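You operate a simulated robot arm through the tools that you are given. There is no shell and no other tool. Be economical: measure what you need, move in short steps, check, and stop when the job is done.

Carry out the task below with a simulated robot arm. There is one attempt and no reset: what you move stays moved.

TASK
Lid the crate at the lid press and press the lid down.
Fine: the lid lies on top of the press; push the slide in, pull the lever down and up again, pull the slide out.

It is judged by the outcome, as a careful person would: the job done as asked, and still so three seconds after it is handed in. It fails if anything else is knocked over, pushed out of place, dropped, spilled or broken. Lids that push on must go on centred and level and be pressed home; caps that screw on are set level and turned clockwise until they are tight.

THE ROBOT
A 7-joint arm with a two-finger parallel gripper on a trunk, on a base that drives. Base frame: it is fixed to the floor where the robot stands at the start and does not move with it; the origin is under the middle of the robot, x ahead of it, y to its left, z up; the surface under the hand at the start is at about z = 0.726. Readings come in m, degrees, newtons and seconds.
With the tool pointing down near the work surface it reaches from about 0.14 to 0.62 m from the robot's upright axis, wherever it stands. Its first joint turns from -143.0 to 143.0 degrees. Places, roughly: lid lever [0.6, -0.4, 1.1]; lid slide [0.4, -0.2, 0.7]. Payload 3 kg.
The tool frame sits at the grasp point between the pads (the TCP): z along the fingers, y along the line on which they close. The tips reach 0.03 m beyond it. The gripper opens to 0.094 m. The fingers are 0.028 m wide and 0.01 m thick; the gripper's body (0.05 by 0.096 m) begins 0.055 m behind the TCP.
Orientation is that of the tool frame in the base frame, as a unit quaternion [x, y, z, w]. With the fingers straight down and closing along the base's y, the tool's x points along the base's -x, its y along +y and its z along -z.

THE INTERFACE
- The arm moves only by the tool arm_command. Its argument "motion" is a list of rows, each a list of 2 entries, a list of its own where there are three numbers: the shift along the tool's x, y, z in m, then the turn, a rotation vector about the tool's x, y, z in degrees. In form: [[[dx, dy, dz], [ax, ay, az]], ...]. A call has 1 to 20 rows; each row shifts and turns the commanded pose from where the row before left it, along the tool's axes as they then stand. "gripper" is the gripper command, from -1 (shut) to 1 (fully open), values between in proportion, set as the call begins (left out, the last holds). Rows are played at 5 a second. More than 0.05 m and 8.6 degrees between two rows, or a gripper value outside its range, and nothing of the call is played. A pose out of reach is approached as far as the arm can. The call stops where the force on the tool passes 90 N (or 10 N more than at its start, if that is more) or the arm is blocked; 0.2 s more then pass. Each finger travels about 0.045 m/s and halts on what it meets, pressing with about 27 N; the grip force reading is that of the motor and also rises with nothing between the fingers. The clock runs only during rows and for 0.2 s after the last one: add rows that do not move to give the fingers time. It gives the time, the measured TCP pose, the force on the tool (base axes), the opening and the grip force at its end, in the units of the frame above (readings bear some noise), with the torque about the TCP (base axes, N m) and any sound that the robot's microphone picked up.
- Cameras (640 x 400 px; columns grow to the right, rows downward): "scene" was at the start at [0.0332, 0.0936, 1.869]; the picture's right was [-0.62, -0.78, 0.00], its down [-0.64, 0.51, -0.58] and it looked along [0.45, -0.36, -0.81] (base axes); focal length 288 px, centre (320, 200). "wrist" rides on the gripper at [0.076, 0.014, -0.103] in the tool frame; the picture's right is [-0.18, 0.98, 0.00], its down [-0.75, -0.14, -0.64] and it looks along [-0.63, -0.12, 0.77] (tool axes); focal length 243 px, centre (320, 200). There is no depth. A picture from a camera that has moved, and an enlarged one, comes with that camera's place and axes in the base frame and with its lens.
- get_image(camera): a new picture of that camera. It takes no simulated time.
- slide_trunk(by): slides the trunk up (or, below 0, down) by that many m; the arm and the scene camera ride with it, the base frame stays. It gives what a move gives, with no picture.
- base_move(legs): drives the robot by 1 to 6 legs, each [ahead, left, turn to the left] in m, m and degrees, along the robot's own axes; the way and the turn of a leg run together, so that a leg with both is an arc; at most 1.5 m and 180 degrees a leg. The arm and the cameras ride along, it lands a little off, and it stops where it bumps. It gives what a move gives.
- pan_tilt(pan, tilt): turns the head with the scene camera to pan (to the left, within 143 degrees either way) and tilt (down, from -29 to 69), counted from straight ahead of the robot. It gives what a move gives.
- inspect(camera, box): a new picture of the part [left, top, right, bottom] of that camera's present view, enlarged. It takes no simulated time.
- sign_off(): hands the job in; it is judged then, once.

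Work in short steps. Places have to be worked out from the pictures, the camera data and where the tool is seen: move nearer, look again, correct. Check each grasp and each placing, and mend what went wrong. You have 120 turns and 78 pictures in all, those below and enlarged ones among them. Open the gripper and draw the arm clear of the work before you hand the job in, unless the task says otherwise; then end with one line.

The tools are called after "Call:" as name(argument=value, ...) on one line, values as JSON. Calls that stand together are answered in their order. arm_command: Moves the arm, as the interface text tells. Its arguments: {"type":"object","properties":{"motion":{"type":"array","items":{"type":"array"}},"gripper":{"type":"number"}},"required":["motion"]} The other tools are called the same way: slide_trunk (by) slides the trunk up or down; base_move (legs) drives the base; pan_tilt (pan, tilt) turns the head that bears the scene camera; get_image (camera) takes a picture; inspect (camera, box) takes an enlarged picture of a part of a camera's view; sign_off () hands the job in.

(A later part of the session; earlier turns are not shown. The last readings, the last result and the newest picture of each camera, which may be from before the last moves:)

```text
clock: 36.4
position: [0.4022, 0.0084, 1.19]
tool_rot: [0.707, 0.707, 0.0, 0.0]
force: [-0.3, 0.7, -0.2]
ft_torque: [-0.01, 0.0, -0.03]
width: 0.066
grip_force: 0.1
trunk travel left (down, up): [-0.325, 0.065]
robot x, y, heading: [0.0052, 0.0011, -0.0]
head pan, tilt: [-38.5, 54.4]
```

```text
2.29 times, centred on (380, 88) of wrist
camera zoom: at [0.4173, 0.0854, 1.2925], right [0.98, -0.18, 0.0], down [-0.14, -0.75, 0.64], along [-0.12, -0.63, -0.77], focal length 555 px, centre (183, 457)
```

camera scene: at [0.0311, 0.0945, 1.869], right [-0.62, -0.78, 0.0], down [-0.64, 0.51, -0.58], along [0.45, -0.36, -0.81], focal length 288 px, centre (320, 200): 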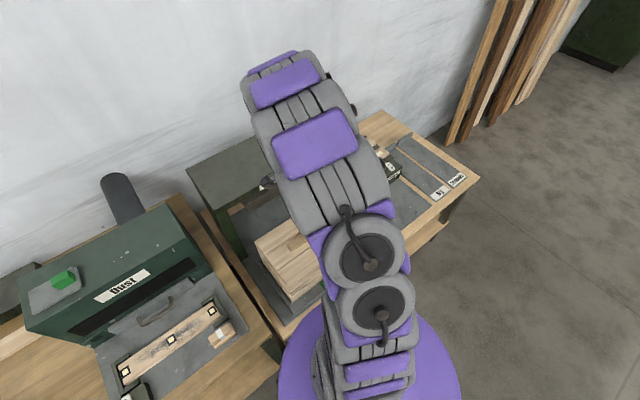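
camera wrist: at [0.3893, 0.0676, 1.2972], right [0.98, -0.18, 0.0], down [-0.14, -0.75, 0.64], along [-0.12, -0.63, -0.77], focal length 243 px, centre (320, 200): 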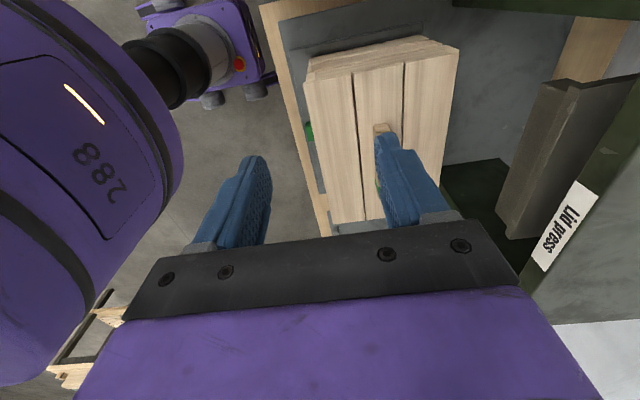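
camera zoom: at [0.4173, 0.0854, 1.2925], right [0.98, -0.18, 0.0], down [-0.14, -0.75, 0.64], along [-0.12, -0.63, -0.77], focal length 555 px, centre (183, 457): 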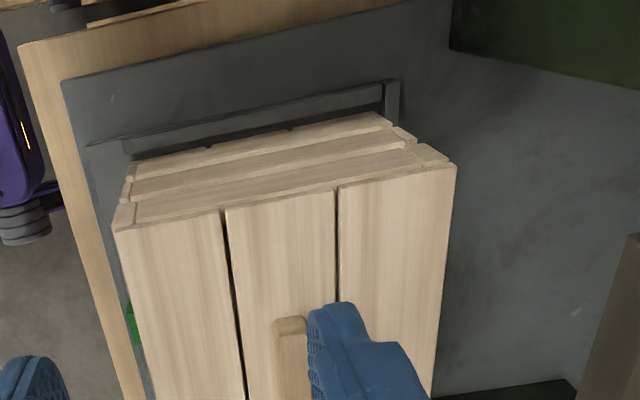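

Call:
inspect(camera="wrist", box=[280, 50, 340, 110])

Call:
inspect(camera="wrist", box=[390, 40, 450, 100])

```text
6.67 times, centred on (310, 80) of wrist
camera zoom: at [0.4173, 0.0854, 1.2925], right [0.98, -0.18, 0.0], down [-0.14, -0.75, 0.64], along [-0.12, -0.63, -0.77], focal length 1618 px, centre (387, 1000)
```

zoom: 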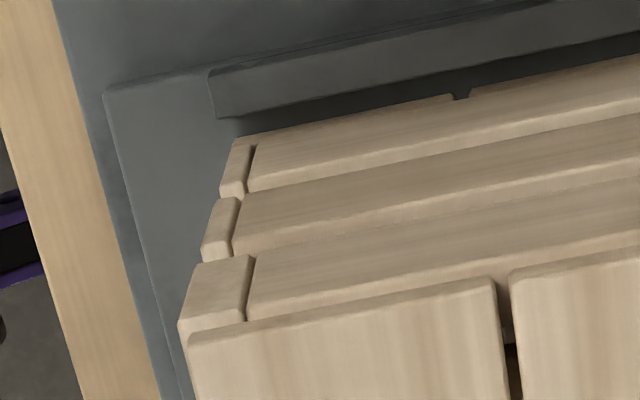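

```text
6.67 times, centred on (420, 70) of wrist
camera zoom: at [0.4173, 0.0854, 1.2925], right [0.98, -0.18, 0.0], down [-0.14, -0.75, 0.64], along [-0.12, -0.63, -0.77], focal length 1618 px, centre (-347, 1067)
```

zoom: 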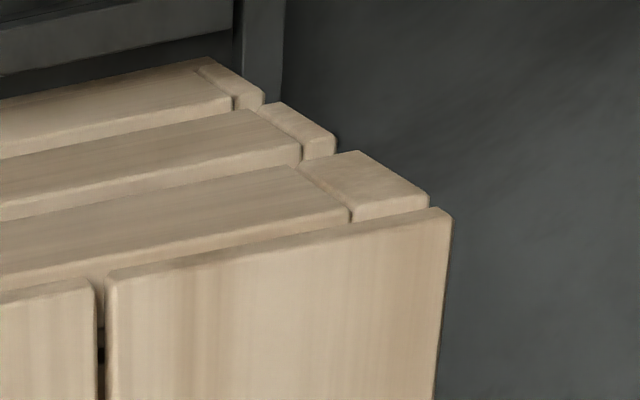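

The crate is ~3 mm larger than the lid and the lid is now within ~1.5 mm of centred: good. Next, the slide handle (green, ≈(0.317,-0.165,0.76)). I turn the gripper back so it closes along y and move in front to look.

Call:
arm_command(motion=[[[0, 0, 0], [0, 0, -8.2]], [[0, 0, 0], [0, 0, -8.2]], [[0, 0, 0], [0, 0, -8.2]], [[0, 0, 0], [0, 0, -8.2]], [[0, 0, 0], [0, 0, -8.2]], [[0, 0, 0], [0, 0, -8.2]], [[0, 0, 0], [0, 0, -8.2]], [[0, 0, 0], [0, 0, -8.2]], [[0, 0, 0], [0, 0, -8.2]], [[0, 0, 0], [0, 0, -8.2]], [[0, 0, 0], [0, 0, -8.0]], [[0.03, -0.035, 0], [0, 0, 0]], [[0.03, -0.035, 0], [0, 0, 0]], [[0.03, -0.035, 0], [0, 0, 0]], [[0.0, -0.035, 0], [0, 0, 0]], [[0, -0.033, 0], [0, 0, 0]]])

Call:
get_image(camera="wrist")

```text
clock: 39.8
position: [0.3252, -0.1707, 1.192]
tool_rot: [-0.001, 1.0, 0.001, 0.0]
force: [0.2, 0.8, 1.0]
ft_torque: [0.0, 0.0, -0.02]
width: 0.0658
grip_force: 0.1
out of reach, approached as far as the arm can: row 14
trunk travel left (down, up): [-0.325, 0.065]
robot x, y, heading: [0.0008, -0.0012, 0.3]
head pan, tilt: [-38.5, 54.4]
```

```text
39 pictures are left
camera wrist: at [0.25, -0.1559, 1.2946], right [0.18, 0.98, 0.0], down [0.75, -0.14, 0.64], along [0.63, -0.12, -0.77], focal length 243 px, centre (320, 200)
```

wrist: 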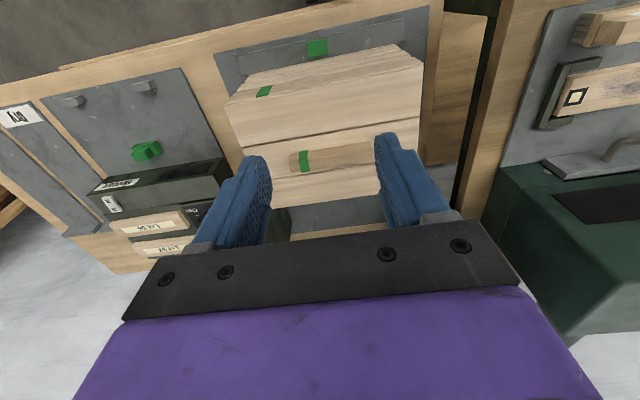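

Call:
inspect(camera="wrist", box=[220, 20, 420, 145])

```text
3.20 times, centred on (320, 82) of wrist
camera zoom: at [0.25, -0.1559, 1.2946], right [0.18, 0.98, 0.0], down [0.75, -0.14, 0.64], along [0.63, -0.12, -0.77], focal length 776 px, centre (320, 576)
```

zoom: 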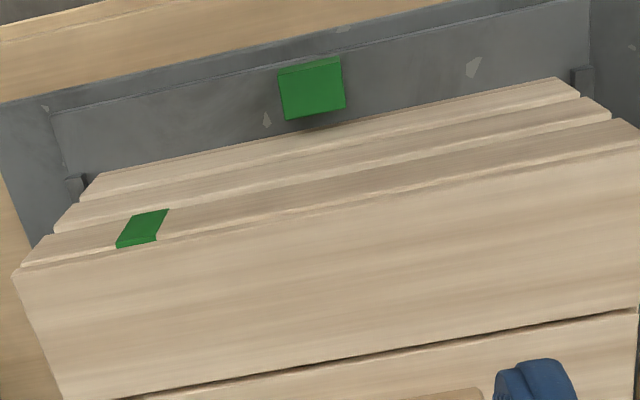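

The handle is a green tab ≈36 mm wide along y at ≈(0.32,-0.175), close to the crate's near face. I lower in front of it (x≈0.295) for a closer look.

Call:
arm_command(motion=[[[0.01, -0.004, 0.04], [0, 0, 0]], [[0.01, 0, 0.04], [0, 0, 0]], [[0.01, 0, 0.04], [0, 0, 0]], [[0, 0, 0.04], [0, 0, 0]], [[0, 0, 0.04], [0, 0, 0]], [[0, 0, 0.02], [0, 0, 0]], [[0, 0, 0], [0, 0, 0]]])

Call:
get_image(camera="wrist")

Call:
get_image(camera="scene")

```text
clock: 41.4
position: [0.2945, -0.1729, 0.9727]
tool_rot: [-0.001, 1.0, 0.001, 0.0]
force: [-0.1, -0.2, 0.0]
ft_torque: [0.02, 0.02, -0.01]
width: 0.0658
grip_force: 0.0
trunk travel left (down, up): [-0.325, 0.065]
robot x, y, heading: [-0.0007, -0.0013, -0.1]
head pan, tilt: [-38.5, 54.4]
```

```text
37 pictures are left
camera wrist: at [0.2185, -0.1583, 1.0765], right [0.18, 0.98, 0.0], down [0.75, -0.14, 0.64], along [0.63, -0.12, -0.77], focal length 243 px, centre (320, 200)
```

wrist: 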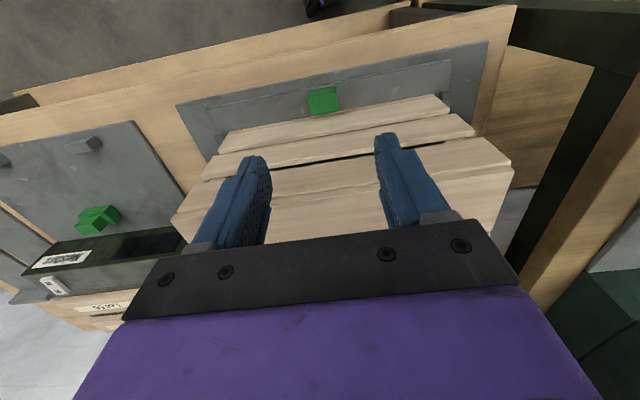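

```text
36 pictures are left
camera scene: at [0.0326, 0.0921, 1.8691], right [-0.62, -0.78, 0.0], down [-0.64, 0.51, -0.58], along [0.45, -0.36, -0.81], focal length 288 px, centre (320, 200)
```

scene: 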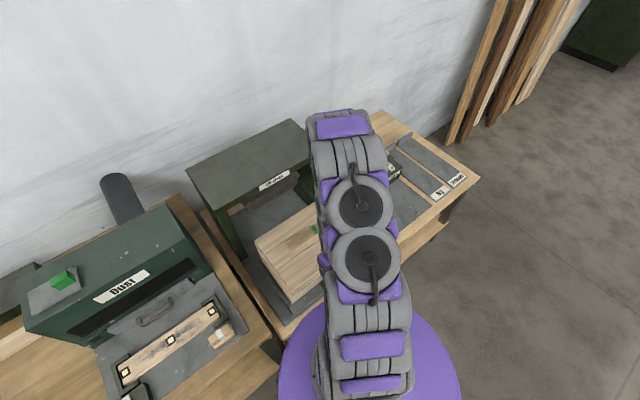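

Call:
inspect(camera="wrist", box=[280, 65, 370, 130])

Call:
pan_tilt(pan=-25, tilt=65)

Call:
get_image(camera="scene")

```text
6.15 times, centred on (325, 98) of wrist
camera zoom: at [0.2185, -0.1583, 1.0765], right [0.18, 0.98, 0.0], down [0.75, -0.14, 0.64], along [0.63, -0.12, -0.77], focal length 1493 px, centre (289, 831)
```

zoom: 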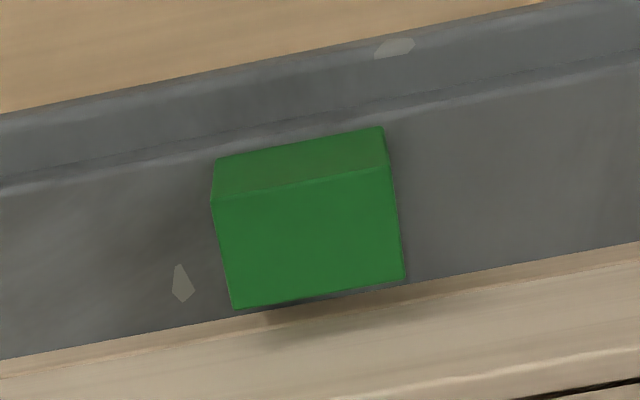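

```text
clock: 42.2
position: [0.2953, -0.1728, 0.9743]
tool_rot: [0.0, 1.0, 0.0, 0.0]
force: [0.3, 0.4, -0.2]
ft_torque: [-0.02, -0.03, -0.02]
width: 0.0657
grip_force: 0.1
trunk travel left (down, up): [-0.325, 0.065]
robot x, y, heading: [-0.0019, -0.0015, -0.1]
head pan, tilt: [-25.0, 65.0]
```

```text
34 pictures are left
camera scene: at [0.0308, 0.112, 1.8568], right [-0.42, -0.91, 0.0], down [-0.82, 0.38, -0.42], along [0.38, -0.18, -0.91], focal length 288 px, centre (320, 200)
```

scene: 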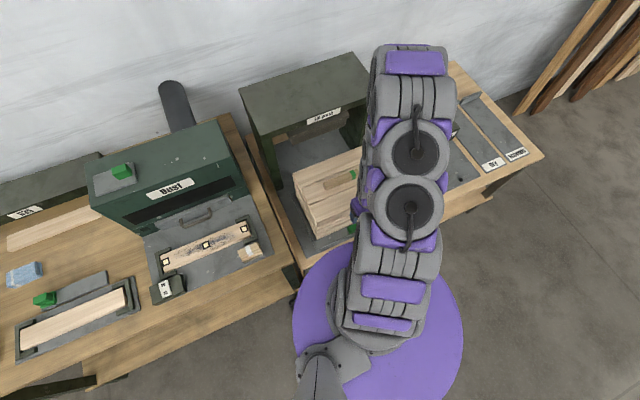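

The handle is a block about x 0.311–0.334, y -0.193…-0.155, z 0.73–0.76, ~17 mm in front of the crate. I tilt the tool 20° (top leaning to the robot) to stay clear of crate and lid, and come down in front.

Call:
arm_command(motion=[[[0, 0, 0], [0, -6.7, 0]], [[0, 0, 0], [0, -6.7, 0]], [[0, 0, 0], [0, -6.6, 0]], [[0.0237, 0, 0.0363], [0, 0, 0]], [[0.0137, 0, 0.0376], [0, 0, 0]], [[0.0137, 0, 0.0376], [0, 0, 0]], [[0.0137, 0, 0.0376], [0, 0, 0]], [[0, 0, 0], [0, 0, 0]]])

Call:
get_image(camera="wrist")

```text
clock: 44.0
position: [0.2921, -0.1794, 0.8158]
tool_rot: [-0.001, 0.993, 0.001, 0.118]
force: [-0.2, -0.9, 0.5]
ft_torque: [0.02, 0.02, -0.01]
width: 0.0659
grip_force: 0.0
out of reach, approached as far as the arm can: row 2, 3
trunk travel left (down, up): [-0.325, 0.065]
robot x, y, heading: [-0.0009, 0.0028, 0.0]
head pan, tilt: [-25.0, 65.0]
```

```text
33 pictures are left
camera wrist: at [0.1938, -0.1657, 0.8984], right [0.18, 0.98, 0.04], down [0.58, -0.14, 0.8], along [0.79, -0.12, -0.6], focal length 243 px, centre (320, 200)
```

wrist: 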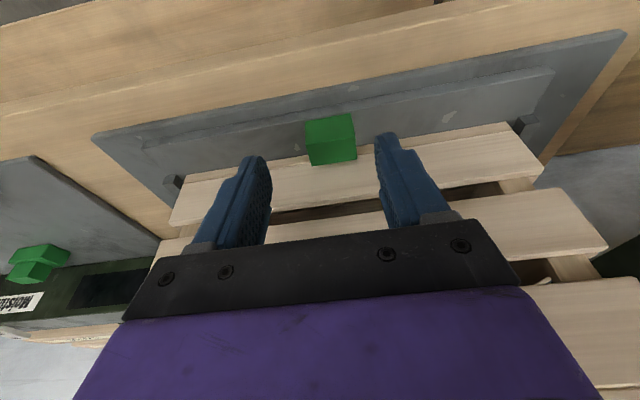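

The tilt reached is 13.5°, enough. Handle centre ≈(0.318,-0.173). I move the fingers around it in small steps.

Call:
arm_command(motion=[[[0.006, 0.006, 0.024], [0, 0, 0]], [[-0.006, 0, 0.012], [0, 0, 0]], [[0, 0, 0], [0, 0, 0]]])

Call:
get_image(camera="wrist")

```text
clock: 44.8
position: [0.3014, -0.1722, 0.7808]
tool_rot: [0.001, 0.993, 0.0, 0.118]
force: [-0.4, -0.2, 0.6]
ft_torque: [-0.01, 0.0, -0.02]
width: 0.0659
grip_force: 0.1
trunk travel left (down, up): [-0.325, 0.065]
robot x, y, heading: [0.0003, 0.0029, -0.1]
head pan, tilt: [-25.0, 65.0]
```

```text
32 pictures are left
camera wrist: at [0.2029, -0.1583, 0.8623], right [0.18, 0.98, 0.04], down [0.58, -0.14, 0.8], along [0.79, -0.12, -0.6], focal length 243 px, centre (320, 200)
```

wrist: 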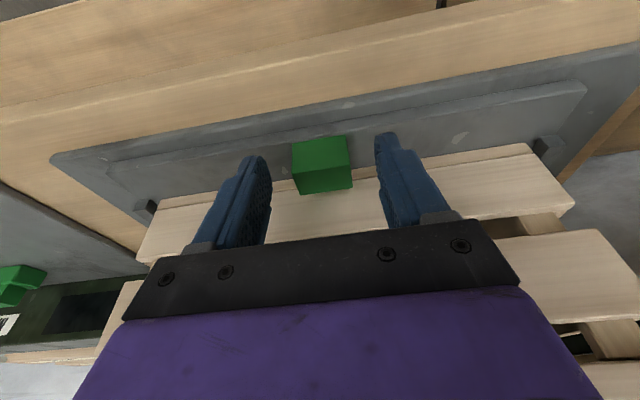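

The block is centred between the fingers. I advance ~13 mm +x and 6 mm down, then close.

Call:
arm_command(motion=[[[-0.006, 0, 0.004], [0, 0, 0]], [[-0.005, 0, 0.005], [0, 0, 0]], [[0, 0, 0], [0, 0, 0]]])

Call:
arm_command(motion=[[[0, 0, 0], [0, 0, 0]], [[0, 0, 0], [0, 0, 0]], [[0, 0, 0], [0, 0, 0]], [[0, 0, 0], [0, 0, 0]]], gripper=-1)

Call:
get_image(camera="wrist")

```text
clock: 45.6
position: [0.3139, -0.1716, 0.7746]
tool_rot: [0.0, 0.993, 0.0, 0.116]
force: [0.8, 0.6, -0.1]
ft_torque: [0.01, -0.01, 0.02]
width: 0.066
grip_force: 0.0
trunk travel left (down, up): [-0.325, 0.065]
robot x, y, heading: [-0.0001, -0.0019, -0.2]
head pan, tilt: [-25.0, 65.0]
```

```text
clock: 46.6
position: [0.3145, -0.1733, 0.7727]
tool_rot: [0.001, 0.993, 0.0, 0.118]
force: [-1.7, -14.7, 3.1]
ft_torque: [-0.35, 0.38, 0.5]
width: 0.0378
grip_force: 44.8
trunk travel left (down, up): [-0.325, 0.065]
robot x, y, heading: [0.0018, -0.0, -0.1]
head pan, tilt: [-25.0, 65.0]
```

```text
31 pictures are left
camera wrist: at [0.2162, -0.159, 0.8562], right [0.18, 0.98, 0.04], down [0.58, -0.14, 0.8], along [0.79, -0.12, -0.6], focal length 243 px, centre (320, 200)
```

wrist: 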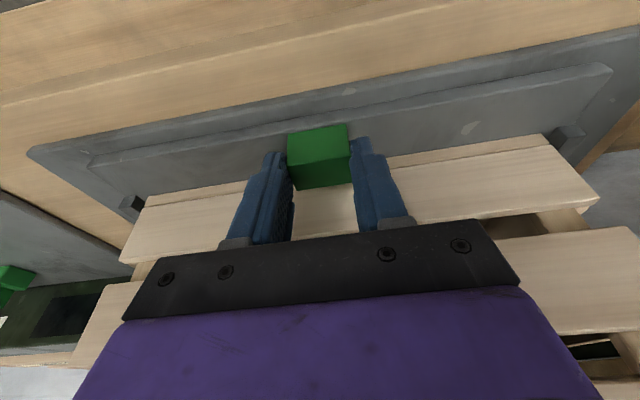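

Gripped (38 mm). I ease the side load and push the slide slowly inward, watching force.

Call:
arm_command(motion=[[[0, -0.002, 0], [0, 0, 0]], [[-0.0049, 0, 0.0012], [0, 0, 0]], [[-0.0097, 0, 0.0023], [0, 0, 0]], [[-0.0097, 0, 0.0023], [0, 0, 0]], [[-0.0097, 0, 0.0023], [0, 0, 0]], [[-0.0049, 0, 0.0012], [0, 0, 0]], [[0, 0, 0], [0, 0, 0]]])

Call:
get_image(camera="scene")

```text
clock: 48.2
position: [0.354, -0.1725, 0.7729]
tool_rot: [-0.001, 0.993, 0.0, 0.117]
force: [-1.4, -2.8, 17.4]
ft_torque: [0.11, -0.82, -0.3]
width: 0.0379
grip_force: 45.0
trunk travel left (down, up): [-0.325, 0.065]
robot x, y, heading: [0.003, 0.0019, -0.3]
head pan, tilt: [-25.0, 65.0]
```

```text
30 pictures are left
camera scene: at [0.0289, 0.1117, 1.857], right [-0.42, -0.91, 0.0], down [-0.82, 0.38, -0.42], along [0.38, -0.18, -0.91], focal length 288 px, centre (320, 200)
```

scene: 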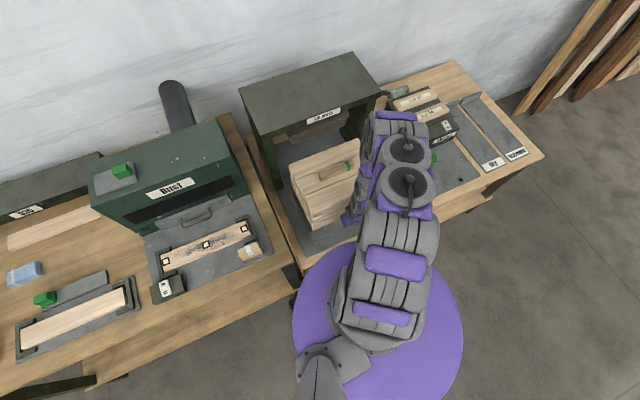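

The slide moves smoothly. I relieve ~1 mm of downward push and continue inward.

Call:
arm_command(motion=[[[-0.0049, 0, 0.0002], [0, 0, 0]], [[-0.0097, 0, 0.0023], [0, 0, 0]], [[-0.0117, 0, 0.0028], [0, 0, 0]], [[-0.0117, 0, 0.0028], [0, 0, 0]], [[-0.0117, 0, 0.0028], [0, 0, 0]], [[-0.0117, 0, 0.0028], [0, 0, 0]], [[-0.0117, 0, 0.0028], [0, 0, 0]], [[-0.0117, 0, 0.0028], [0, 0, 0]], [[-0.0117, 0, 0.0028], [0, 0, 0]], [[-0.0049, 0, 0.0012], [0, 0, 0]], [[0, 0, 0], [0, 0, 0]]])

Call:
get_image(camera="scene")

```text
clock: 50.6
position: [0.4585, -0.1731, 0.7736]
tool_rot: [0.001, 0.993, -0.001, 0.117]
force: [-0.8, 2.6, -1.8]
ft_torque: [0.16, 1.09, 0.08]
width: 0.0375
grip_force: 44.7
trunk travel left (down, up): [-0.325, 0.065]
robot x, y, heading: [-0.0006, 0.0019, -0.1]
head pan, tilt: [-25.0, 65.0]
```

```text
29 pictures are left
camera scene: at [0.0325, 0.113, 1.8566], right [-0.42, -0.91, 0.0], down [-0.82, 0.38, -0.42], along [0.38, -0.18, -0.91], focal length 288 px, centre (320, 200)
```

scene: 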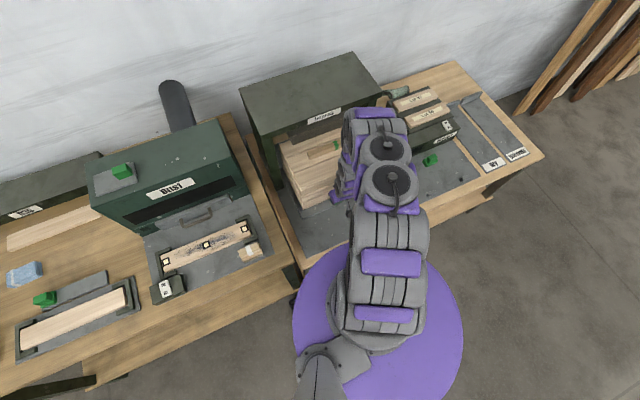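

I zoom in to verify the lid and cleat clear the platen.

Call:
inspect(camera="scene", box=[240, 90, 380, 220])

```text
3.08 times, centred on (310, 155) of scene
camera zoom: at [0.0325, 0.113, 1.8566], right [-0.42, -0.91, 0.0], down [-0.82, 0.38, -0.42], along [0.38, -0.18, -0.91], focal length 887 px, centre (351, 338)
```

zoom: 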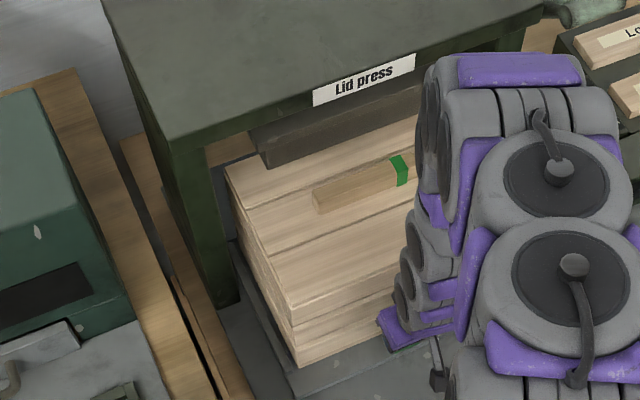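

Clear. Continue in by another 0.10 m.

Call:
arm_command(motion=[[[-0.0049, 0, 0.0012], [0, 0, 0]], [[-0.0097, 0, 0.0023], [0, 0, 0]], [[-0.0117, 0, 0.0028], [0, 0, 0]], [[-0.0117, 0, 0.0028], [0, 0, 0]], [[-0.0117, 0, 0.0028], [0, 0, 0]], [[-0.0117, 0, 0.0028], [0, 0, 0]], [[-0.0117, 0, 0.0028], [0, 0, 0]], [[-0.0117, 0, 0.0028], [0, 0, 0]], [[-0.0049, 0, 0.0012], [0, 0, 0]], [[0, 0, 0], [0, 0, 0]]])

Call:
inspect(camera="scene", box=[240, 90, 380, 220])

```text
clock: 52.8
position: [0.5509, -0.1734, 0.7743]
tool_rot: [0.001, 0.993, 0.001, 0.117]
force: [0.6, 2.1, -3.2]
ft_torque: [0.57, -0.81, 0.01]
width: 0.0377
grip_force: 45.0
trunk travel left (down, up): [-0.325, 0.065]
robot x, y, heading: [0.0018, 0.0015, 0.0]
head pan, tilt: [-25.0, 65.0]
```

```text
3.08 times, centred on (310, 155) of scene
camera zoom: at [0.0327, 0.1121, 1.8567], right [-0.42, -0.91, 0.0], down [-0.82, 0.38, -0.42], along [0.38, -0.18, -0.91], focal length 887 px, centre (351, 338)
```

zoom: 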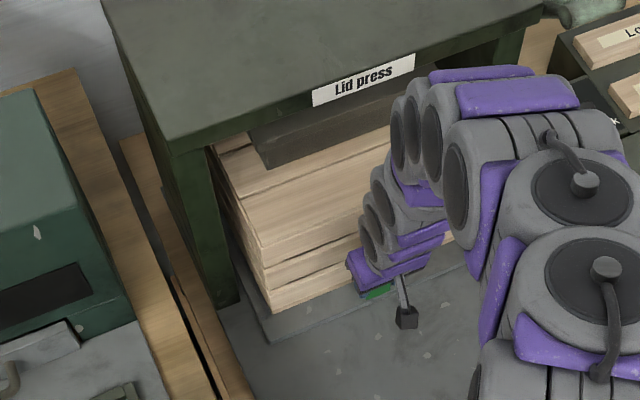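

Continue in small steps until the stop is felt.

Call:
arm_command(motion=[[[-0.0068, 0, 0.0016], [0, 0, 0]], [[-0.0078, 0, 0.0019], [0, 0, 0]], [[-0.0049, 0, 0.0012], [0, 0, 0]], [[0, 0, 0], [0, 0, 0]]])

```text
clock: 53.8
position: [0.5696, -0.1731, 0.7747]
tool_rot: [0.0, 0.993, 0.0, 0.117]
force: [-1.0, 1.9, 5.4]
ft_torque: [-0.21, -0.59, 0.0]
width: 0.0378
grip_force: 45.7
trunk travel left (down, up): [-0.325, 0.065]
robot x, y, heading: [0.001, -0.0035, -0.0]
head pan, tilt: [-25.0, 65.0]
```

Call:
arm_command(motion=[[[-0.0049, 0, 0.0012], [0, 0, 0]], [[-0.0049, 0, 0.0012], [0, 0, 0]], [[-0.0049, 0, 0.0012], [0, 0, 0]], [[0, 0, 0], [0, 0, 0]]])

Call:
inspect(camera="scene", box=[240, 90, 380, 220])

```text
clock: 54.8
position: [0.5799, -0.1735, 0.7743]
tool_rot: [0.001, 0.993, 0.001, 0.116]
force: [-48.6, -2.9, 3.7]
ft_torque: [-0.29, 0.36, 0.48]
width: 0.0379
grip_force: 45.4
trunk travel left (down, up): [-0.325, 0.065]
robot x, y, heading: [0.0033, 0.0008, -0.1]
head pan, tilt: [-25.0, 65.0]
```

```text
3.08 times, centred on (310, 155) of scene
camera zoom: at [0.0239, 0.1114, 1.8567], right [-0.42, -0.91, 0.0], down [-0.82, 0.38, -0.42], along [0.38, -0.18, -0.91], focal length 887 px, centre (351, 338)
```

zoom: 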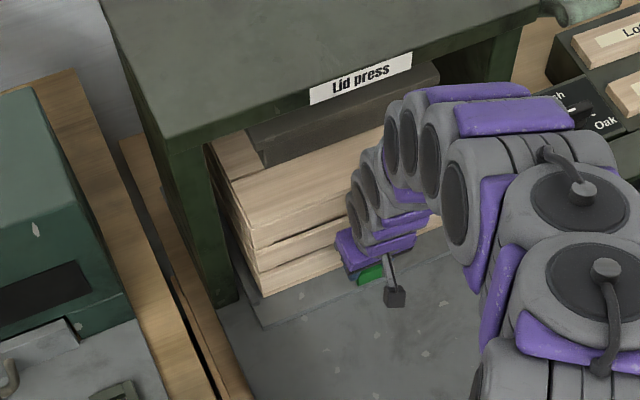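

A firm stop at x≈0.580 (0.265 m travel): the slide is in. I relieve the push, release and back away.

Call:
arm_command(motion=[[[0.0035, 0, -0.0009], [0, 0, 0]], [[0, 0, 0], [0, 0, 0]]])

Call:
arm_command(motion=[[[0, 0, 0], [0, 0, 0]], [[0, 0, 0], [0, 0, 0]], [[0, 0, 0], [0, 0, 0]], [[0.0194, 0, -0.0047], [0, 0, 0]], [[0.0291, 0, -0.007], [0, 0, 0]], [[0.0291, 0, -0.007], [0, 0, 0]], [[0.0291, 0, -0.007], [0, 0, 0]], [[0, 0, -0.04], [0, 0, 0]], [[0, 0, -0.045], [0, 0, 0]], [[0, 0, -0.045], [0, 0, 0]], [[0, 0, 0], [0, 0, 0]]], gripper=0.4)

Call:
get_image(camera="wrist")

```text
clock: 55.4
position: [0.5812, -0.1732, 0.7735]
tool_rot: [0.002, 0.993, 0.001, 0.116]
force: [-36.6, -2.8, -15.4]
ft_torque: [-0.18, 0.12, -0.08]
width: 0.0379
grip_force: 45.5
trunk travel left (down, up): [-0.325, 0.065]
robot x, y, heading: [-0.0012, 0.0036, -0.0]
head pan, tilt: [-25.0, 65.0]
```

```text
clock: 57.8
position: [0.4422, -0.1711, 0.8996]
tool_rot: [0.0, 0.993, 0.001, 0.117]
force: [0.3, -0.1, -0.8]
ft_torque: [0.02, -0.02, -0.02]
width: 0.0659
grip_force: 0.0
trunk travel left (down, up): [-0.325, 0.065]
robot x, y, heading: [-0.0005, -0.001, 0.1]
head pan, tilt: [-25.0, 65.0]
```

```text
25 pictures are left
camera wrist: at [0.3446, -0.1572, 0.9821], right [0.18, 0.98, 0.04], down [0.58, -0.14, 0.8], along [0.79, -0.12, -0.6], focal length 243 px, centre (320, 200)
```

wrist: 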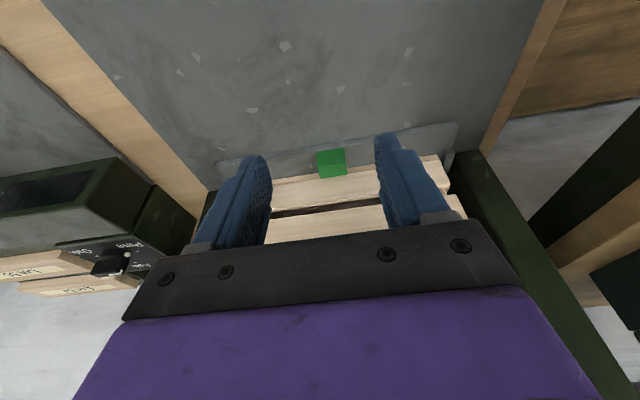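

Slide is in with the crate seated. Now I rise and move right, in front of the lever handle (≈(0.572,-0.42,1.145)), to see it closely.

Call:
arm_command(motion=[[[-0.0105, 0, -0.0437], [0, 0, 0]], [[-0.0105, 0, -0.0437], [0, 0, 0]], [[-0.0105, 0, -0.0437], [0, 0, 0]], [[-0.0105, 0, -0.0437], [0, 0, 0]], [[-0.0105, 0, -0.0437], [0, 0, 0]], [[-0.0105, 0, -0.0437], [0, 0, 0]], [[0.01, -0.042, 0], [0, 0, 0]], [[0.01, -0.042, 0], [0, 0, 0]], [[0.01, -0.042, 0], [0, 0, 0]], [[0.01, -0.042, 0], [0, 0, 0]], [[0, -0.042, 0], [0, 0, 0]], [[0, -0.042, 0], [0, 0, 0]], [[0, 0, 0], [0, 0, 0]]])

Call:
get_image(camera="wrist")

```text
clock: 60.6
position: [0.4034, -0.4247, 1.1585]
tool_rot: [-0.001, 0.993, 0.001, 0.117]
force: [-0.4, 0.5, -0.6]
ft_torque: [0.0, -0.01, -0.02]
width: 0.0658
grip_force: 0.0
trunk travel left (down, up): [-0.325, 0.065]
robot x, y, heading: [-0.0016, -0.0002, -0.3]
head pan, tilt: [-25.0, 65.0]
```

```text
24 pictures are left
camera wrist: at [0.3042, -0.4105, 1.2407], right [0.18, 0.98, 0.04], down [0.58, -0.14, 0.8], along [0.79, -0.12, -0.6], focal length 243 px, centre (320, 200)
```

wrist: 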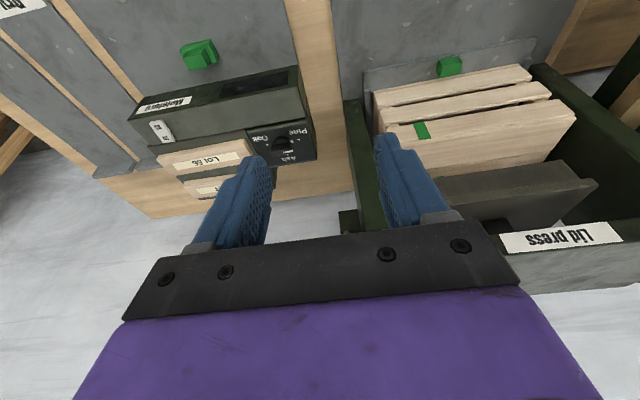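

The crate is under the platen; the lever itself is hidden behind the hand here. I turn the head back toward the lever and look.

Call:
pan_tilt(pan=-36, tilt=45)

Call:
get_image(camera="scene")

```text
clock: 61.4
position: [0.4023, -0.4244, 1.1581]
tool_rot: [0.0, 0.993, 0.0, 0.117]
force: [0.5, -0.4, 0.3]
ft_torque: [0.02, 0.0, 0.0]
width: 0.0658
grip_force: 0.1
trunk travel left (down, up): [-0.325, 0.065]
robot x, y, heading: [0.0011, 0.0006, -0.2]
head pan, tilt: [-36.0, 45.0]
```

```text
23 pictures are left
camera scene: at [0.041, 0.0876, 1.8818], right [-0.59, -0.81, 0.0], down [-0.57, 0.42, -0.7], along [0.57, -0.41, -0.71], focal length 288 px, centre (320, 200)
```

scene: 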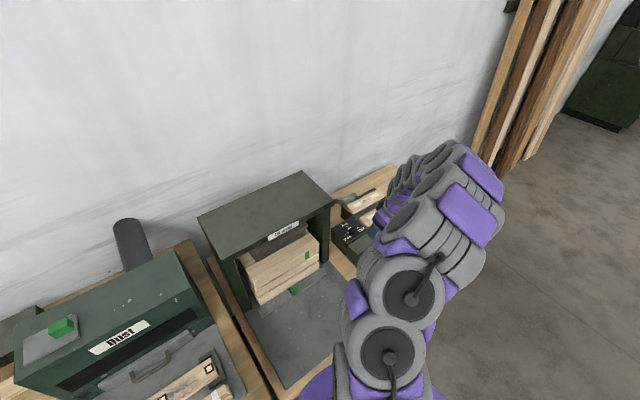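

Call:
inspect(camera="scene", box=[290, 165, 400, 265])

```text
4.00 times, centred on (345, 215) of scene
camera zoom: at [0.041, 0.0876, 1.8818], right [-0.59, -0.81, 0.0], down [-0.57, 0.42, -0.7], along [0.57, -0.41, -0.71], focal length 1154 px, centre (220, 140)
```

zoom: 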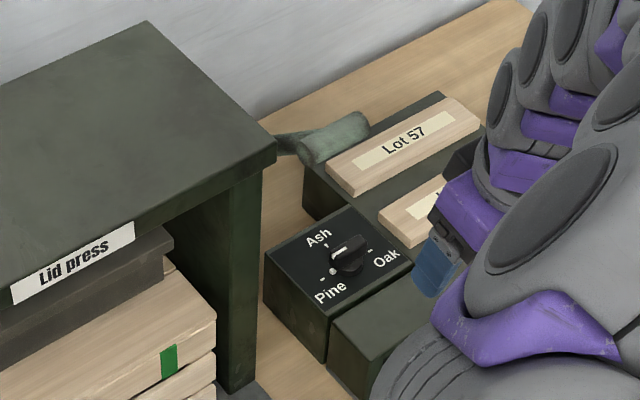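

Handle (roll along y) centre ≈(0.572,-0.423,1.147), arm on its +y end leading to the press side. I'll approach it horizontally with fingers above and below; first pitch the tool toward +x.

Call:
arm_command(motion=[[[0, 0, 0], [0, -8.5, 0]], [[0, 0, 0], [0, -8.5, 0]], [[0, 0, 0], [0, -8.5, 0]], [[0, 0, 0], [0, -8.5, 0]], [[0, 0, 0], [0, -8.5, 0]], [[0, 0, 0], [0, -8.5, 0]], [[0, 0, 0], [0, -8.5, 0]], [[0, 0, 0], [0, -8.5, 0]], [[0, 0, 0], [0, -8.5, 0]], [[0, 0, 0], [0, 0, 0]]])

```text
clock: 63.6
position: [0.402, -0.4264, 1.1609]
tool_rot: [0.0, 0.707, -0.001, 0.707]
force: [-0.1, -0.6, -0.2]
ft_torque: [0.03, -0.02, 0.01]
width: 0.0661
grip_force: 0.1
trunk travel left (down, up): [-0.325, 0.065]
robot x, y, heading: [0.0016, -0.0002, 0.1]
head pan, tilt: [-36.0, 45.0]
```

Exactly horizontal. Now roll −90° about the tool axis so the fingers close vertically, camera on the −y side.

Call:
arm_command(motion=[[[0, 0, 0], [0, 0, -8.2]], [[0, 0, 0], [0, 0, -8.2]], [[0, 0, 0], [0, 0, -8.2]], [[0, 0, 0], [0, 0, -8.2]], [[0, 0, 0], [0, 0, -8.2]], [[0, 0, 0], [0, 0, -8.2]], [[0, 0, 0], [0, 0, -8.2]], [[0, 0, 0], [0, 0, -8.2]], [[0, 0, 0], [0, 0, -8.2]], [[0, 0, 0], [0, 0, -8.2]], [[0, 0, 0], [0, 0, -8.0]], [[0, 0, 0], [0, 0, 0]]])

Call:
get_image(camera="wrist")

```text
clock: 66.2
position: [0.4568, -0.6338, 1.3555]
tool_rot: [-0.501, 0.503, -0.495, 0.501]
force: [-0.1, 0.1, 0.5]
ft_torque: [0.01, -0.01, -0.04]
width: 0.0657
grip_force: 0.0
out of reach, approached as far as the arm can: row 1, 2, 3, 4, 5, 6, 7, 8, 9, 10, 11
trunk travel left (down, up): [-0.325, 0.065]
robot x, y, heading: [0.0024, 0.0017, -0.2]
head pan, tilt: [-36.0, 45.0]
```

```text
21 pictures are left
camera wrist: at [0.3548, -0.7107, 1.341], right [-0.01, 0.19, -0.98], down [-0.64, 0.75, 0.15], along [0.77, 0.63, 0.12], focal length 243 px, centre (320, 200)
```

wrist: 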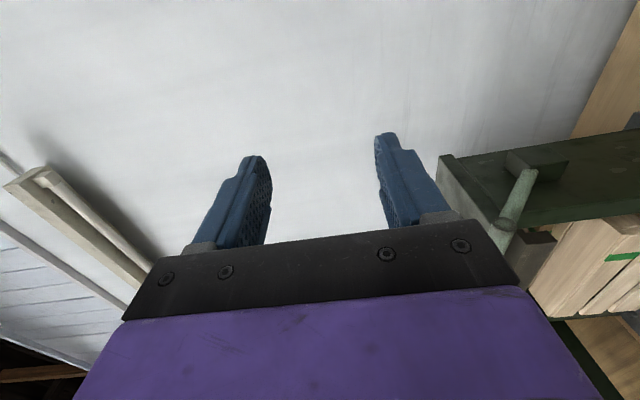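

The arm swung to (0.457,-0.634,1.356) but has the wanted orientation, with a good view of the lever. Zoom on it.

Call:
inspect(camera="wrist", box=[430, 110, 640, 300])

```text
2.11 times, centred on (535, 205) of wrist
camera zoom: at [0.3548, -0.7107, 1.341], right [-0.01, 0.19, -0.98], down [-0.64, 0.75, 0.15], along [0.77, 0.63, 0.12], focal length 511 px, centre (-133, 190)
```

zoom: 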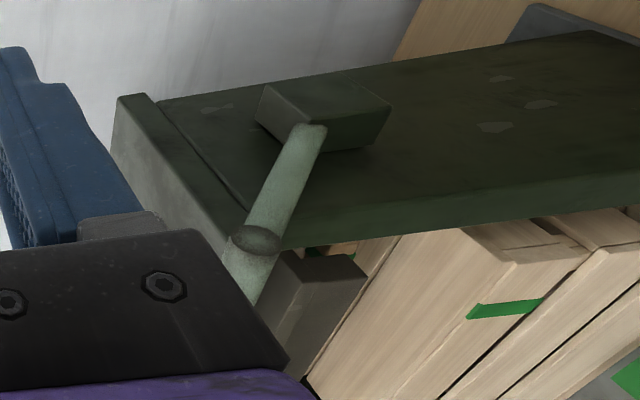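

From this view the lever's pivot hub is on the press side near (0.76,-0.37,0.98), arm ≈0.25 m, so the handle moves along an arc starting 41° above horizontal. I carefully move toward a place in front of the handle: first a test step down.

Call:
arm_command(motion=[[[0, 0.03, 0], [0, 0, 0]], [[0, 0.03, 0], [0, 0, 0]], [[0, 0, 0], [0, 0, 0]]])

```text
clock: 67.0
position: [0.4661, -0.6633, 1.3382]
tool_rot: [-0.501, 0.502, -0.497, 0.5]
force: [-0.7, 0.0, -0.2]
ft_torque: [0.0, 0.02, 0.03]
width: 0.0661
grip_force: 0.0
out of reach, approached as far as the arm can: row 1, 2
trunk travel left (down, up): [-0.325, 0.065]
robot x, y, heading: [-0.0012, -0.003, -0.2]
head pan, tilt: [-36.0, 45.0]
```

This roll is unreachable near there. I undo the step and the roll, returning to the reachable horizontal pose.

Call:
arm_command(motion=[[[0, -0.03, 0], [0, 0, 0]], [[0, -0.03, 0], [0, 0, 0]], [[0, 0, 0], [0, 0, 8.2]], [[0, 0, 0], [0, 0, 8.2]], [[0, 0, 0], [0, 0, 8.2]], [[0, 0, 0], [0, 0, 8.2]], [[0, 0, 0], [0, 0, 8.2]], [[0, 0, 0], [0, 0, 8.2]], [[0, 0, 0], [0, 0, 8.2]], [[0, 0, 0], [0, 0, 8.2]], [[0, 0, 0], [0, 0, 8.2]], [[0, 0, 0], [0, 0, 8.2]], [[0, 0, 0], [0, 0, 8.0]], [[0, 0, 0], [0, 0, 0]], [[0, 0, 0], [0, 0, 0]], [[0, 0, 0], [0, 0, 0]]])

```text
clock: 70.4
position: [0.4671, -0.6634, 1.3984]
tool_rot: [0.0, 0.708, 0.001, 0.707]
force: [0.4, -0.6, 0.0]
ft_torque: [-0.01, 0.0, -0.02]
width: 0.0657
grip_force: 0.0
trunk travel left (down, up): [-0.325, 0.065]
robot x, y, heading: [-0.0032, -0.0032, 0.3]
head pan, tilt: [-36.0, 45.0]
```

Commanded pose follows the achieved one. I return to in front of the lever with the present roll, and then try the opposite roll (+90°, camera on +y).

Call:
arm_command(motion=[[[0.01, 0.045, 0], [0, 0, 0]], [[0.02, 0.045, 0], [0, 0, 0]], [[0.02, 0.045, 0], [0, 0, 0]], [[0.02, 0.045, -0.002], [0, 0, 0]], [[0.02, 0.045, -0.004], [0, 0, 0]], [[0.04, 0.01, 0], [0, 0, 0]], [[0.04, 0, 0], [0, 0, 0]], [[0.04, 0, 0], [0, 0, 0]], [[0, 0, 0], [0, 0, 8.2]], [[0, 0, 0], [0, 0, 8.2]], [[0, 0, 0], [0, 0, 8.2]], [[0, 0, 0], [0, 0, 8.2]], [[0, 0, 0], [0, 0, 0]]])

```text
clock: 73.2
position: [0.4616, -0.4276, 1.1904]
tool_rot: [0.201, 0.679, 0.201, 0.677]
force: [0.8, 0.6, 0.3]
ft_torque: [0.04, 0.01, -0.04]
width: 0.0657
grip_force: 0.0
trunk travel left (down, up): [-0.325, 0.065]
robot x, y, heading: [0.0001, -0.0004, 0.1]
head pan, tilt: [-36.0, 45.0]
```

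Works well; continue the roll to 90°.

Call:
arm_command(motion=[[[0, 0, 0], [0, 0, 8.2]], [[0, 0, 0], [0, 0, 8.2]], [[0, 0, 0], [0, 0, 8.2]], [[0, 0, 0], [0, 0, 8.2]], [[0, 0, 0], [0, 0, 8.2]], [[0, 0, 0], [0, 0, 8.2]], [[0, 0, 0], [0, 0, 8.0]], [[0, 0, 0], [0, 0, 0]]])

Call:
get_image(camera="wrist")

```text
clock: 75.0
position: [0.4606, -0.4285, 1.1894]
tool_rot: [0.501, 0.5, 0.499, 0.5]
force: [-0.7, 0.4, 0.6]
ft_torque: [0.0, -0.03, 0.0]
width: 0.0659
grip_force: 0.1
trunk travel left (down, up): [-0.325, 0.065]
robot x, y, heading: [-0.0002, 0.0007, -0.1]
head pan, tilt: [-36.0, 45.0]
```

```text
19 pictures are left
camera wrist: at [0.3578, -0.3516, 1.2036], right [0.0, -0.19, 0.98], down [-0.64, -0.75, -0.14], along [0.77, -0.63, -0.12], focal length 243 px, centre (320, 200)
```

wrist: 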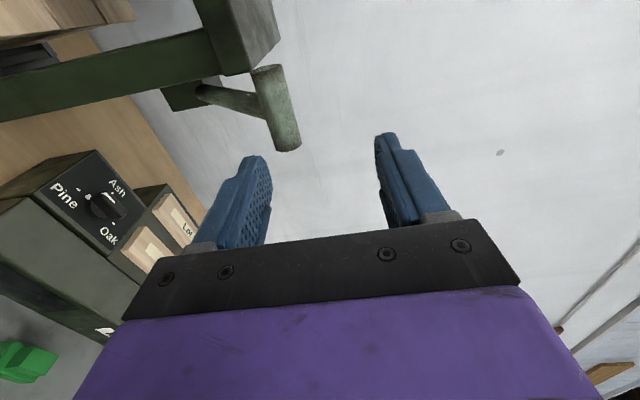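

The handle is a T: y -0.387…-0.451, z≈1.15, the rod joining its middle. I'll put the fingers above and below its outer (−y) half, at y≈-0.448.

Call:
arm_command(motion=[[[-0.02, -0.038, 0], [0, 0, 0]], [[0, 0, 0.03], [0, 0, 0]], [[0, 0, 0.03], [0, 0, 0]], [[0, 0, 0], [0, 0, 0]]])

Call:
get_image(camera="wrist")

```text
clock: 76.0
position: [0.5202, -0.4496, 1.1523]
tool_rot: [0.501, 0.499, 0.5, 0.5]
force: [0.4, -1.2, 0.4]
ft_torque: [0.0, -0.03, 0.01]
width: 0.0658
grip_force: 0.0
trunk travel left (down, up): [-0.325, 0.065]
robot x, y, heading: [-0.0004, 0.0023, 0.0]
head pan, tilt: [-36.0, 45.0]
```

```text
18 pictures are left
camera wrist: at [0.4179, -0.3722, 1.1661], right [0.0, -0.19, 0.98], down [-0.64, -0.75, -0.14], along [0.77, -0.63, -0.12], focal length 243 px, centre (320, 200)
```

wrist: 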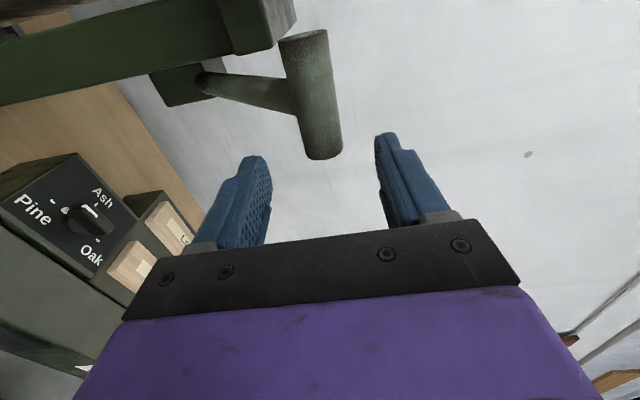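

Handle axis at x≈0.559, z≈1.154, outer end y≈-0.446. I advance to x 0.558 at y -0.442 and close.

Call:
arm_command(motion=[[[0.007, 0.002, 0.018], [0, 0, 0]], [[0, 0, 0.02], [0, 0, 0]], [[0, 0, 0], [0, 0, 0]]])

Call:
arm_command(motion=[[[0, 0, 0], [0, 0, 0]], [[0, 0, 0], [0, 0, 0]], [[0, 0, 0], [0, 0, 0]], [[0, 0, 0], [0, 0, 0]]], gripper=-1)

Call:
get_image(camera="wrist")

```text
clock: 76.8
position: [0.5576, -0.4428, 1.1512]
tool_rot: [0.5, 0.501, 0.5, 0.499]
force: [0.2, 0.0, 0.4]
ft_torque: [-0.02, -0.01, 0.03]
width: 0.0658
grip_force: 0.0
trunk travel left (down, up): [-0.325, 0.065]
robot x, y, heading: [0.0003, -0.0009, 0.2]
head pan, tilt: [-36.0, 45.0]
```

```text
clock: 77.8
position: [0.5558, -0.4435, 1.1529]
tool_rot: [0.501, 0.499, 0.5, 0.5]
force: [-8.0, -6.4, 6.9]
ft_torque: [-0.08, -0.15, -0.26]
width: 0.0278
grip_force: 44.8
trunk travel left (down, up): [-0.325, 0.065]
robot x, y, heading: [0.0002, -0.0024, -0.1]
head pan, tilt: [-36.0, 45.0]
```

```text
17 pictures are left
camera wrist: at [0.454, -0.3668, 1.167], right [0.0, -0.19, 0.98], down [-0.64, -0.75, -0.14], along [0.77, -0.63, -0.12], focal length 243 px, centre (320, 200)
```

wrist: 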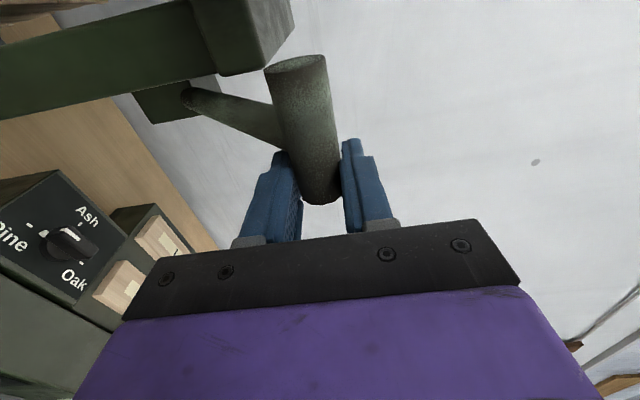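

Handle gripped (28 mm). Pivot works out near (0.70,1.03) in x–z, radius ≈0.19. I loosen the grip slightly so the handle can turn, and start pulling down along the arc.

Call:
arm_command(motion=[[[0, 0, 0], [0, 0, 0]], [[0, -0.0103, -0.0083], [0, 0, 0]], [[0, -0.0109, -0.0075], [0, 0, 0]], [[0, -0.0113, -0.0067], [0, 0, 0]], [[0, -0.0118, -0.0059], [0, 0, 0]], [[0, 0, 0], [0, 0, 0]]], gripper=-0.25)

Call:
get_image(camera="wrist")

```text
clock: 79.2
position: [0.5312, -0.4399, 1.1075]
tool_rot: [0.501, 0.501, 0.5, 0.498]
force: [-3.6, -9.8, -3.0]
ft_torque: [-0.56, 0.66, -0.61]
width: 0.0386
grip_force: 21.8
trunk travel left (down, up): [-0.325, 0.065]
robot x, y, heading: [0.0001, 0.0023, 0.0]
head pan, tilt: [-36.0, 45.0]
```

```text
16 pictures are left
camera wrist: at [0.4278, -0.3634, 1.1221], right [0.0, -0.19, 0.98], down [-0.64, -0.75, -0.14], along [0.77, -0.63, -0.12], focal length 243 px, centre (320, 200)
```

wrist: 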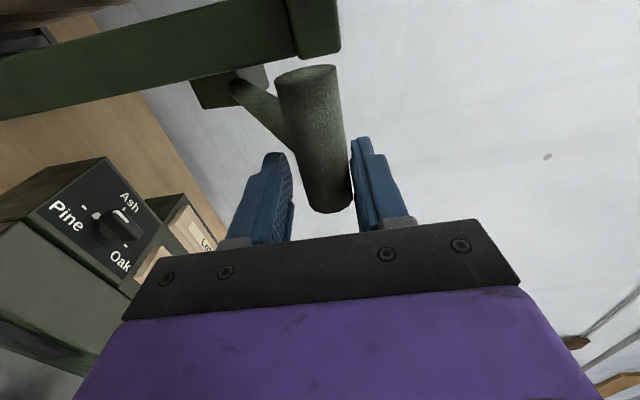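

The lever follows. Continue down the arc.

Call:
arm_command(motion=[[[0, -0.0122, -0.0051], [0, 0, 0]], [[0, -0.0125, -0.0042], [0, 0, 0]], [[0, -0.0128, -0.0034], [0, 0, 0]], [[0, -0.013, -0.0025], [0, 0, 0]], [[0, -0.0131, -0.0015], [0, 0, 0]], [[0, -0.0132, -0.0006], [0, 0, 0]], [[0, 0, 0], [0, 0, 0]]])

Call:
get_image(camera="wrist")

```text
clock: 80.8
position: [0.5146, -0.44, 1.0332]
tool_rot: [0.501, 0.5, 0.5, 0.499]
force: [0.0, 0.2, -0.3]
ft_torque: [-0.02, 0.01, 0.02]
width: 0.0356
grip_force: 0.0
trunk travel left (down, up): [-0.325, 0.065]
robot x, y, heading: [0.0005, 0.0021, 0.1]
head pan, tilt: [-36.0, 45.0]
```

```text
15 pictures are left
camera wrist: at [0.4111, -0.3641, 1.0464], right [0.0, -0.19, 0.98], down [-0.64, -0.75, -0.14], along [0.77, -0.63, -0.12], focal length 243 px, centre (320, 200)
```

wrist: 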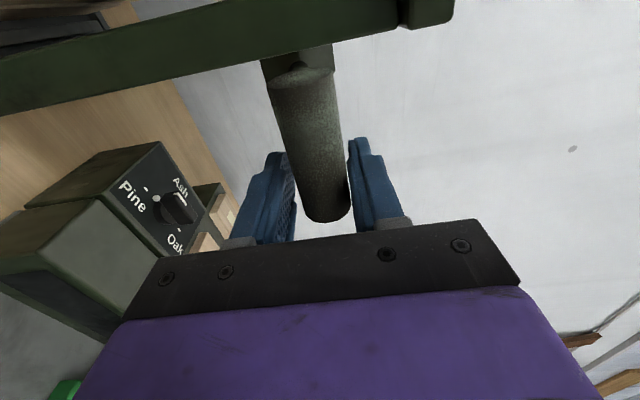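

No stop yet; continue past horizontal.

Call:
arm_command(motion=[[[0, -0.0132, 0.0003], [0, 0, 0]], [[0, -0.0131, 0.0012], [0, 0, 0]], [[0, -0.013, 0.0021], [0, 0, 0]], [[0, -0.0128, 0.003], [0, 0, 0]], [[0, 0, 0], [0, 0, 0]]])

Call:
get_image(camera="wrist")

```text
clock: 82.0
position: [0.5193, -0.4406, 0.9786]
tool_rot: [0.501, 0.501, 0.5, 0.498]
force: [-0.1, -0.5, 0.1]
ft_torque: [0.0, -0.01, -0.01]
width: 0.0354
grip_force: 0.0
trunk travel left (down, up): [-0.325, 0.065]
robot x, y, heading: [-0.0023, 0.0023, -0.0]
head pan, tilt: [-36.0, 45.0]
```

```text
14 pictures are left
camera wrist: at [0.4163, -0.3637, 0.994], right [0.0, -0.19, 0.98], down [-0.64, -0.75, -0.14], along [0.77, -0.63, -0.12], focal length 243 px, centre (320, 200)
```

wrist: 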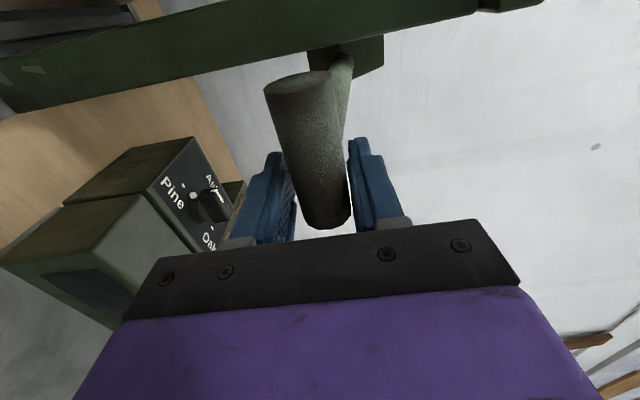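

Continue toward the lower stop in small steps.

Call:
arm_command(motion=[[[0, -0.0126, 0.0039], [0, 0, 0]], [[0, -0.0123, 0.0048], [0, 0, 0]], [[0, 0, 0], [0, 0, 0]]])

Call:
arm_command(motion=[[[0, -0.0119, 0.0056], [0, 0, 0]], [[0, -0.0115, 0.0065], [0, 0, 0]], [[0, 0, 0], [0, 0, 0]]])

Call:
get_image(camera="wrist")

```text
clock: 82.8
position: [0.5283, -0.441, 0.9548]
tool_rot: [0.502, 0.5, 0.499, 0.499]
force: [2.7, -5.0, -0.3]
ft_torque: [0.08, 0.03, -0.22]
width: 0.0355
grip_force: 0.1
trunk travel left (down, up): [-0.325, 0.065]
robot x, y, heading: [-0.0009, -0.0035, -0.3]
head pan, tilt: [-36.0, 45.0]
```

```text
clock: 83.6
position: [0.5303, -0.44, 0.9514]
tool_rot: [0.501, 0.498, 0.5, 0.501]
force: [-7.5, -16.2, 9.4]
ft_torque: [0.5, -0.57, -0.36]
width: 0.0413
grip_force: 4.4
out of reach, approached as far as the arm can: row 1, 2
trunk travel left (down, up): [-0.325, 0.065]
robot x, y, heading: [-0.003, -0.0048, -0.0]
head pan, tilt: [-36.0, 45.0]
```

```text
13 pictures are left
camera wrist: at [0.4287, -0.3644, 0.9657], right [0.0, -0.18, 0.98], down [-0.65, -0.75, -0.14], along [0.76, -0.63, -0.12], focal length 243 px, centre (320, 200)
```

wrist: 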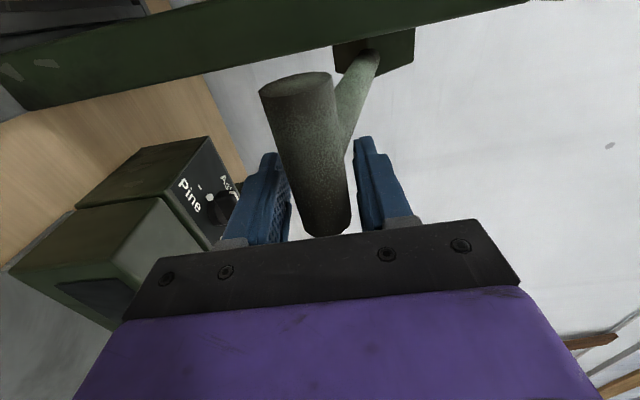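

The arm is at its reach limit here, not the lever's. The trunk can do the downward motion: I slide it down 1.5 cm with the handle captured.

Call:
slide_trunk(by=-0.015)

```text
clock: 84.2
position: [0.5312, -0.4437, 0.9384]
tool_rot: [0.501, 0.497, 0.499, 0.503]
force: [-0.3, -28.7, 38.3]
ft_torque: [1.05, 0.25, -1.26]
width: 0.0569
grip_force: 19.1
trunk travel left (down, up): [-0.31, 0.08]
robot x, y, heading: [-0.0022, 0.0036, -0.1]
head pan, tilt: [-36.0, 45.0]
```

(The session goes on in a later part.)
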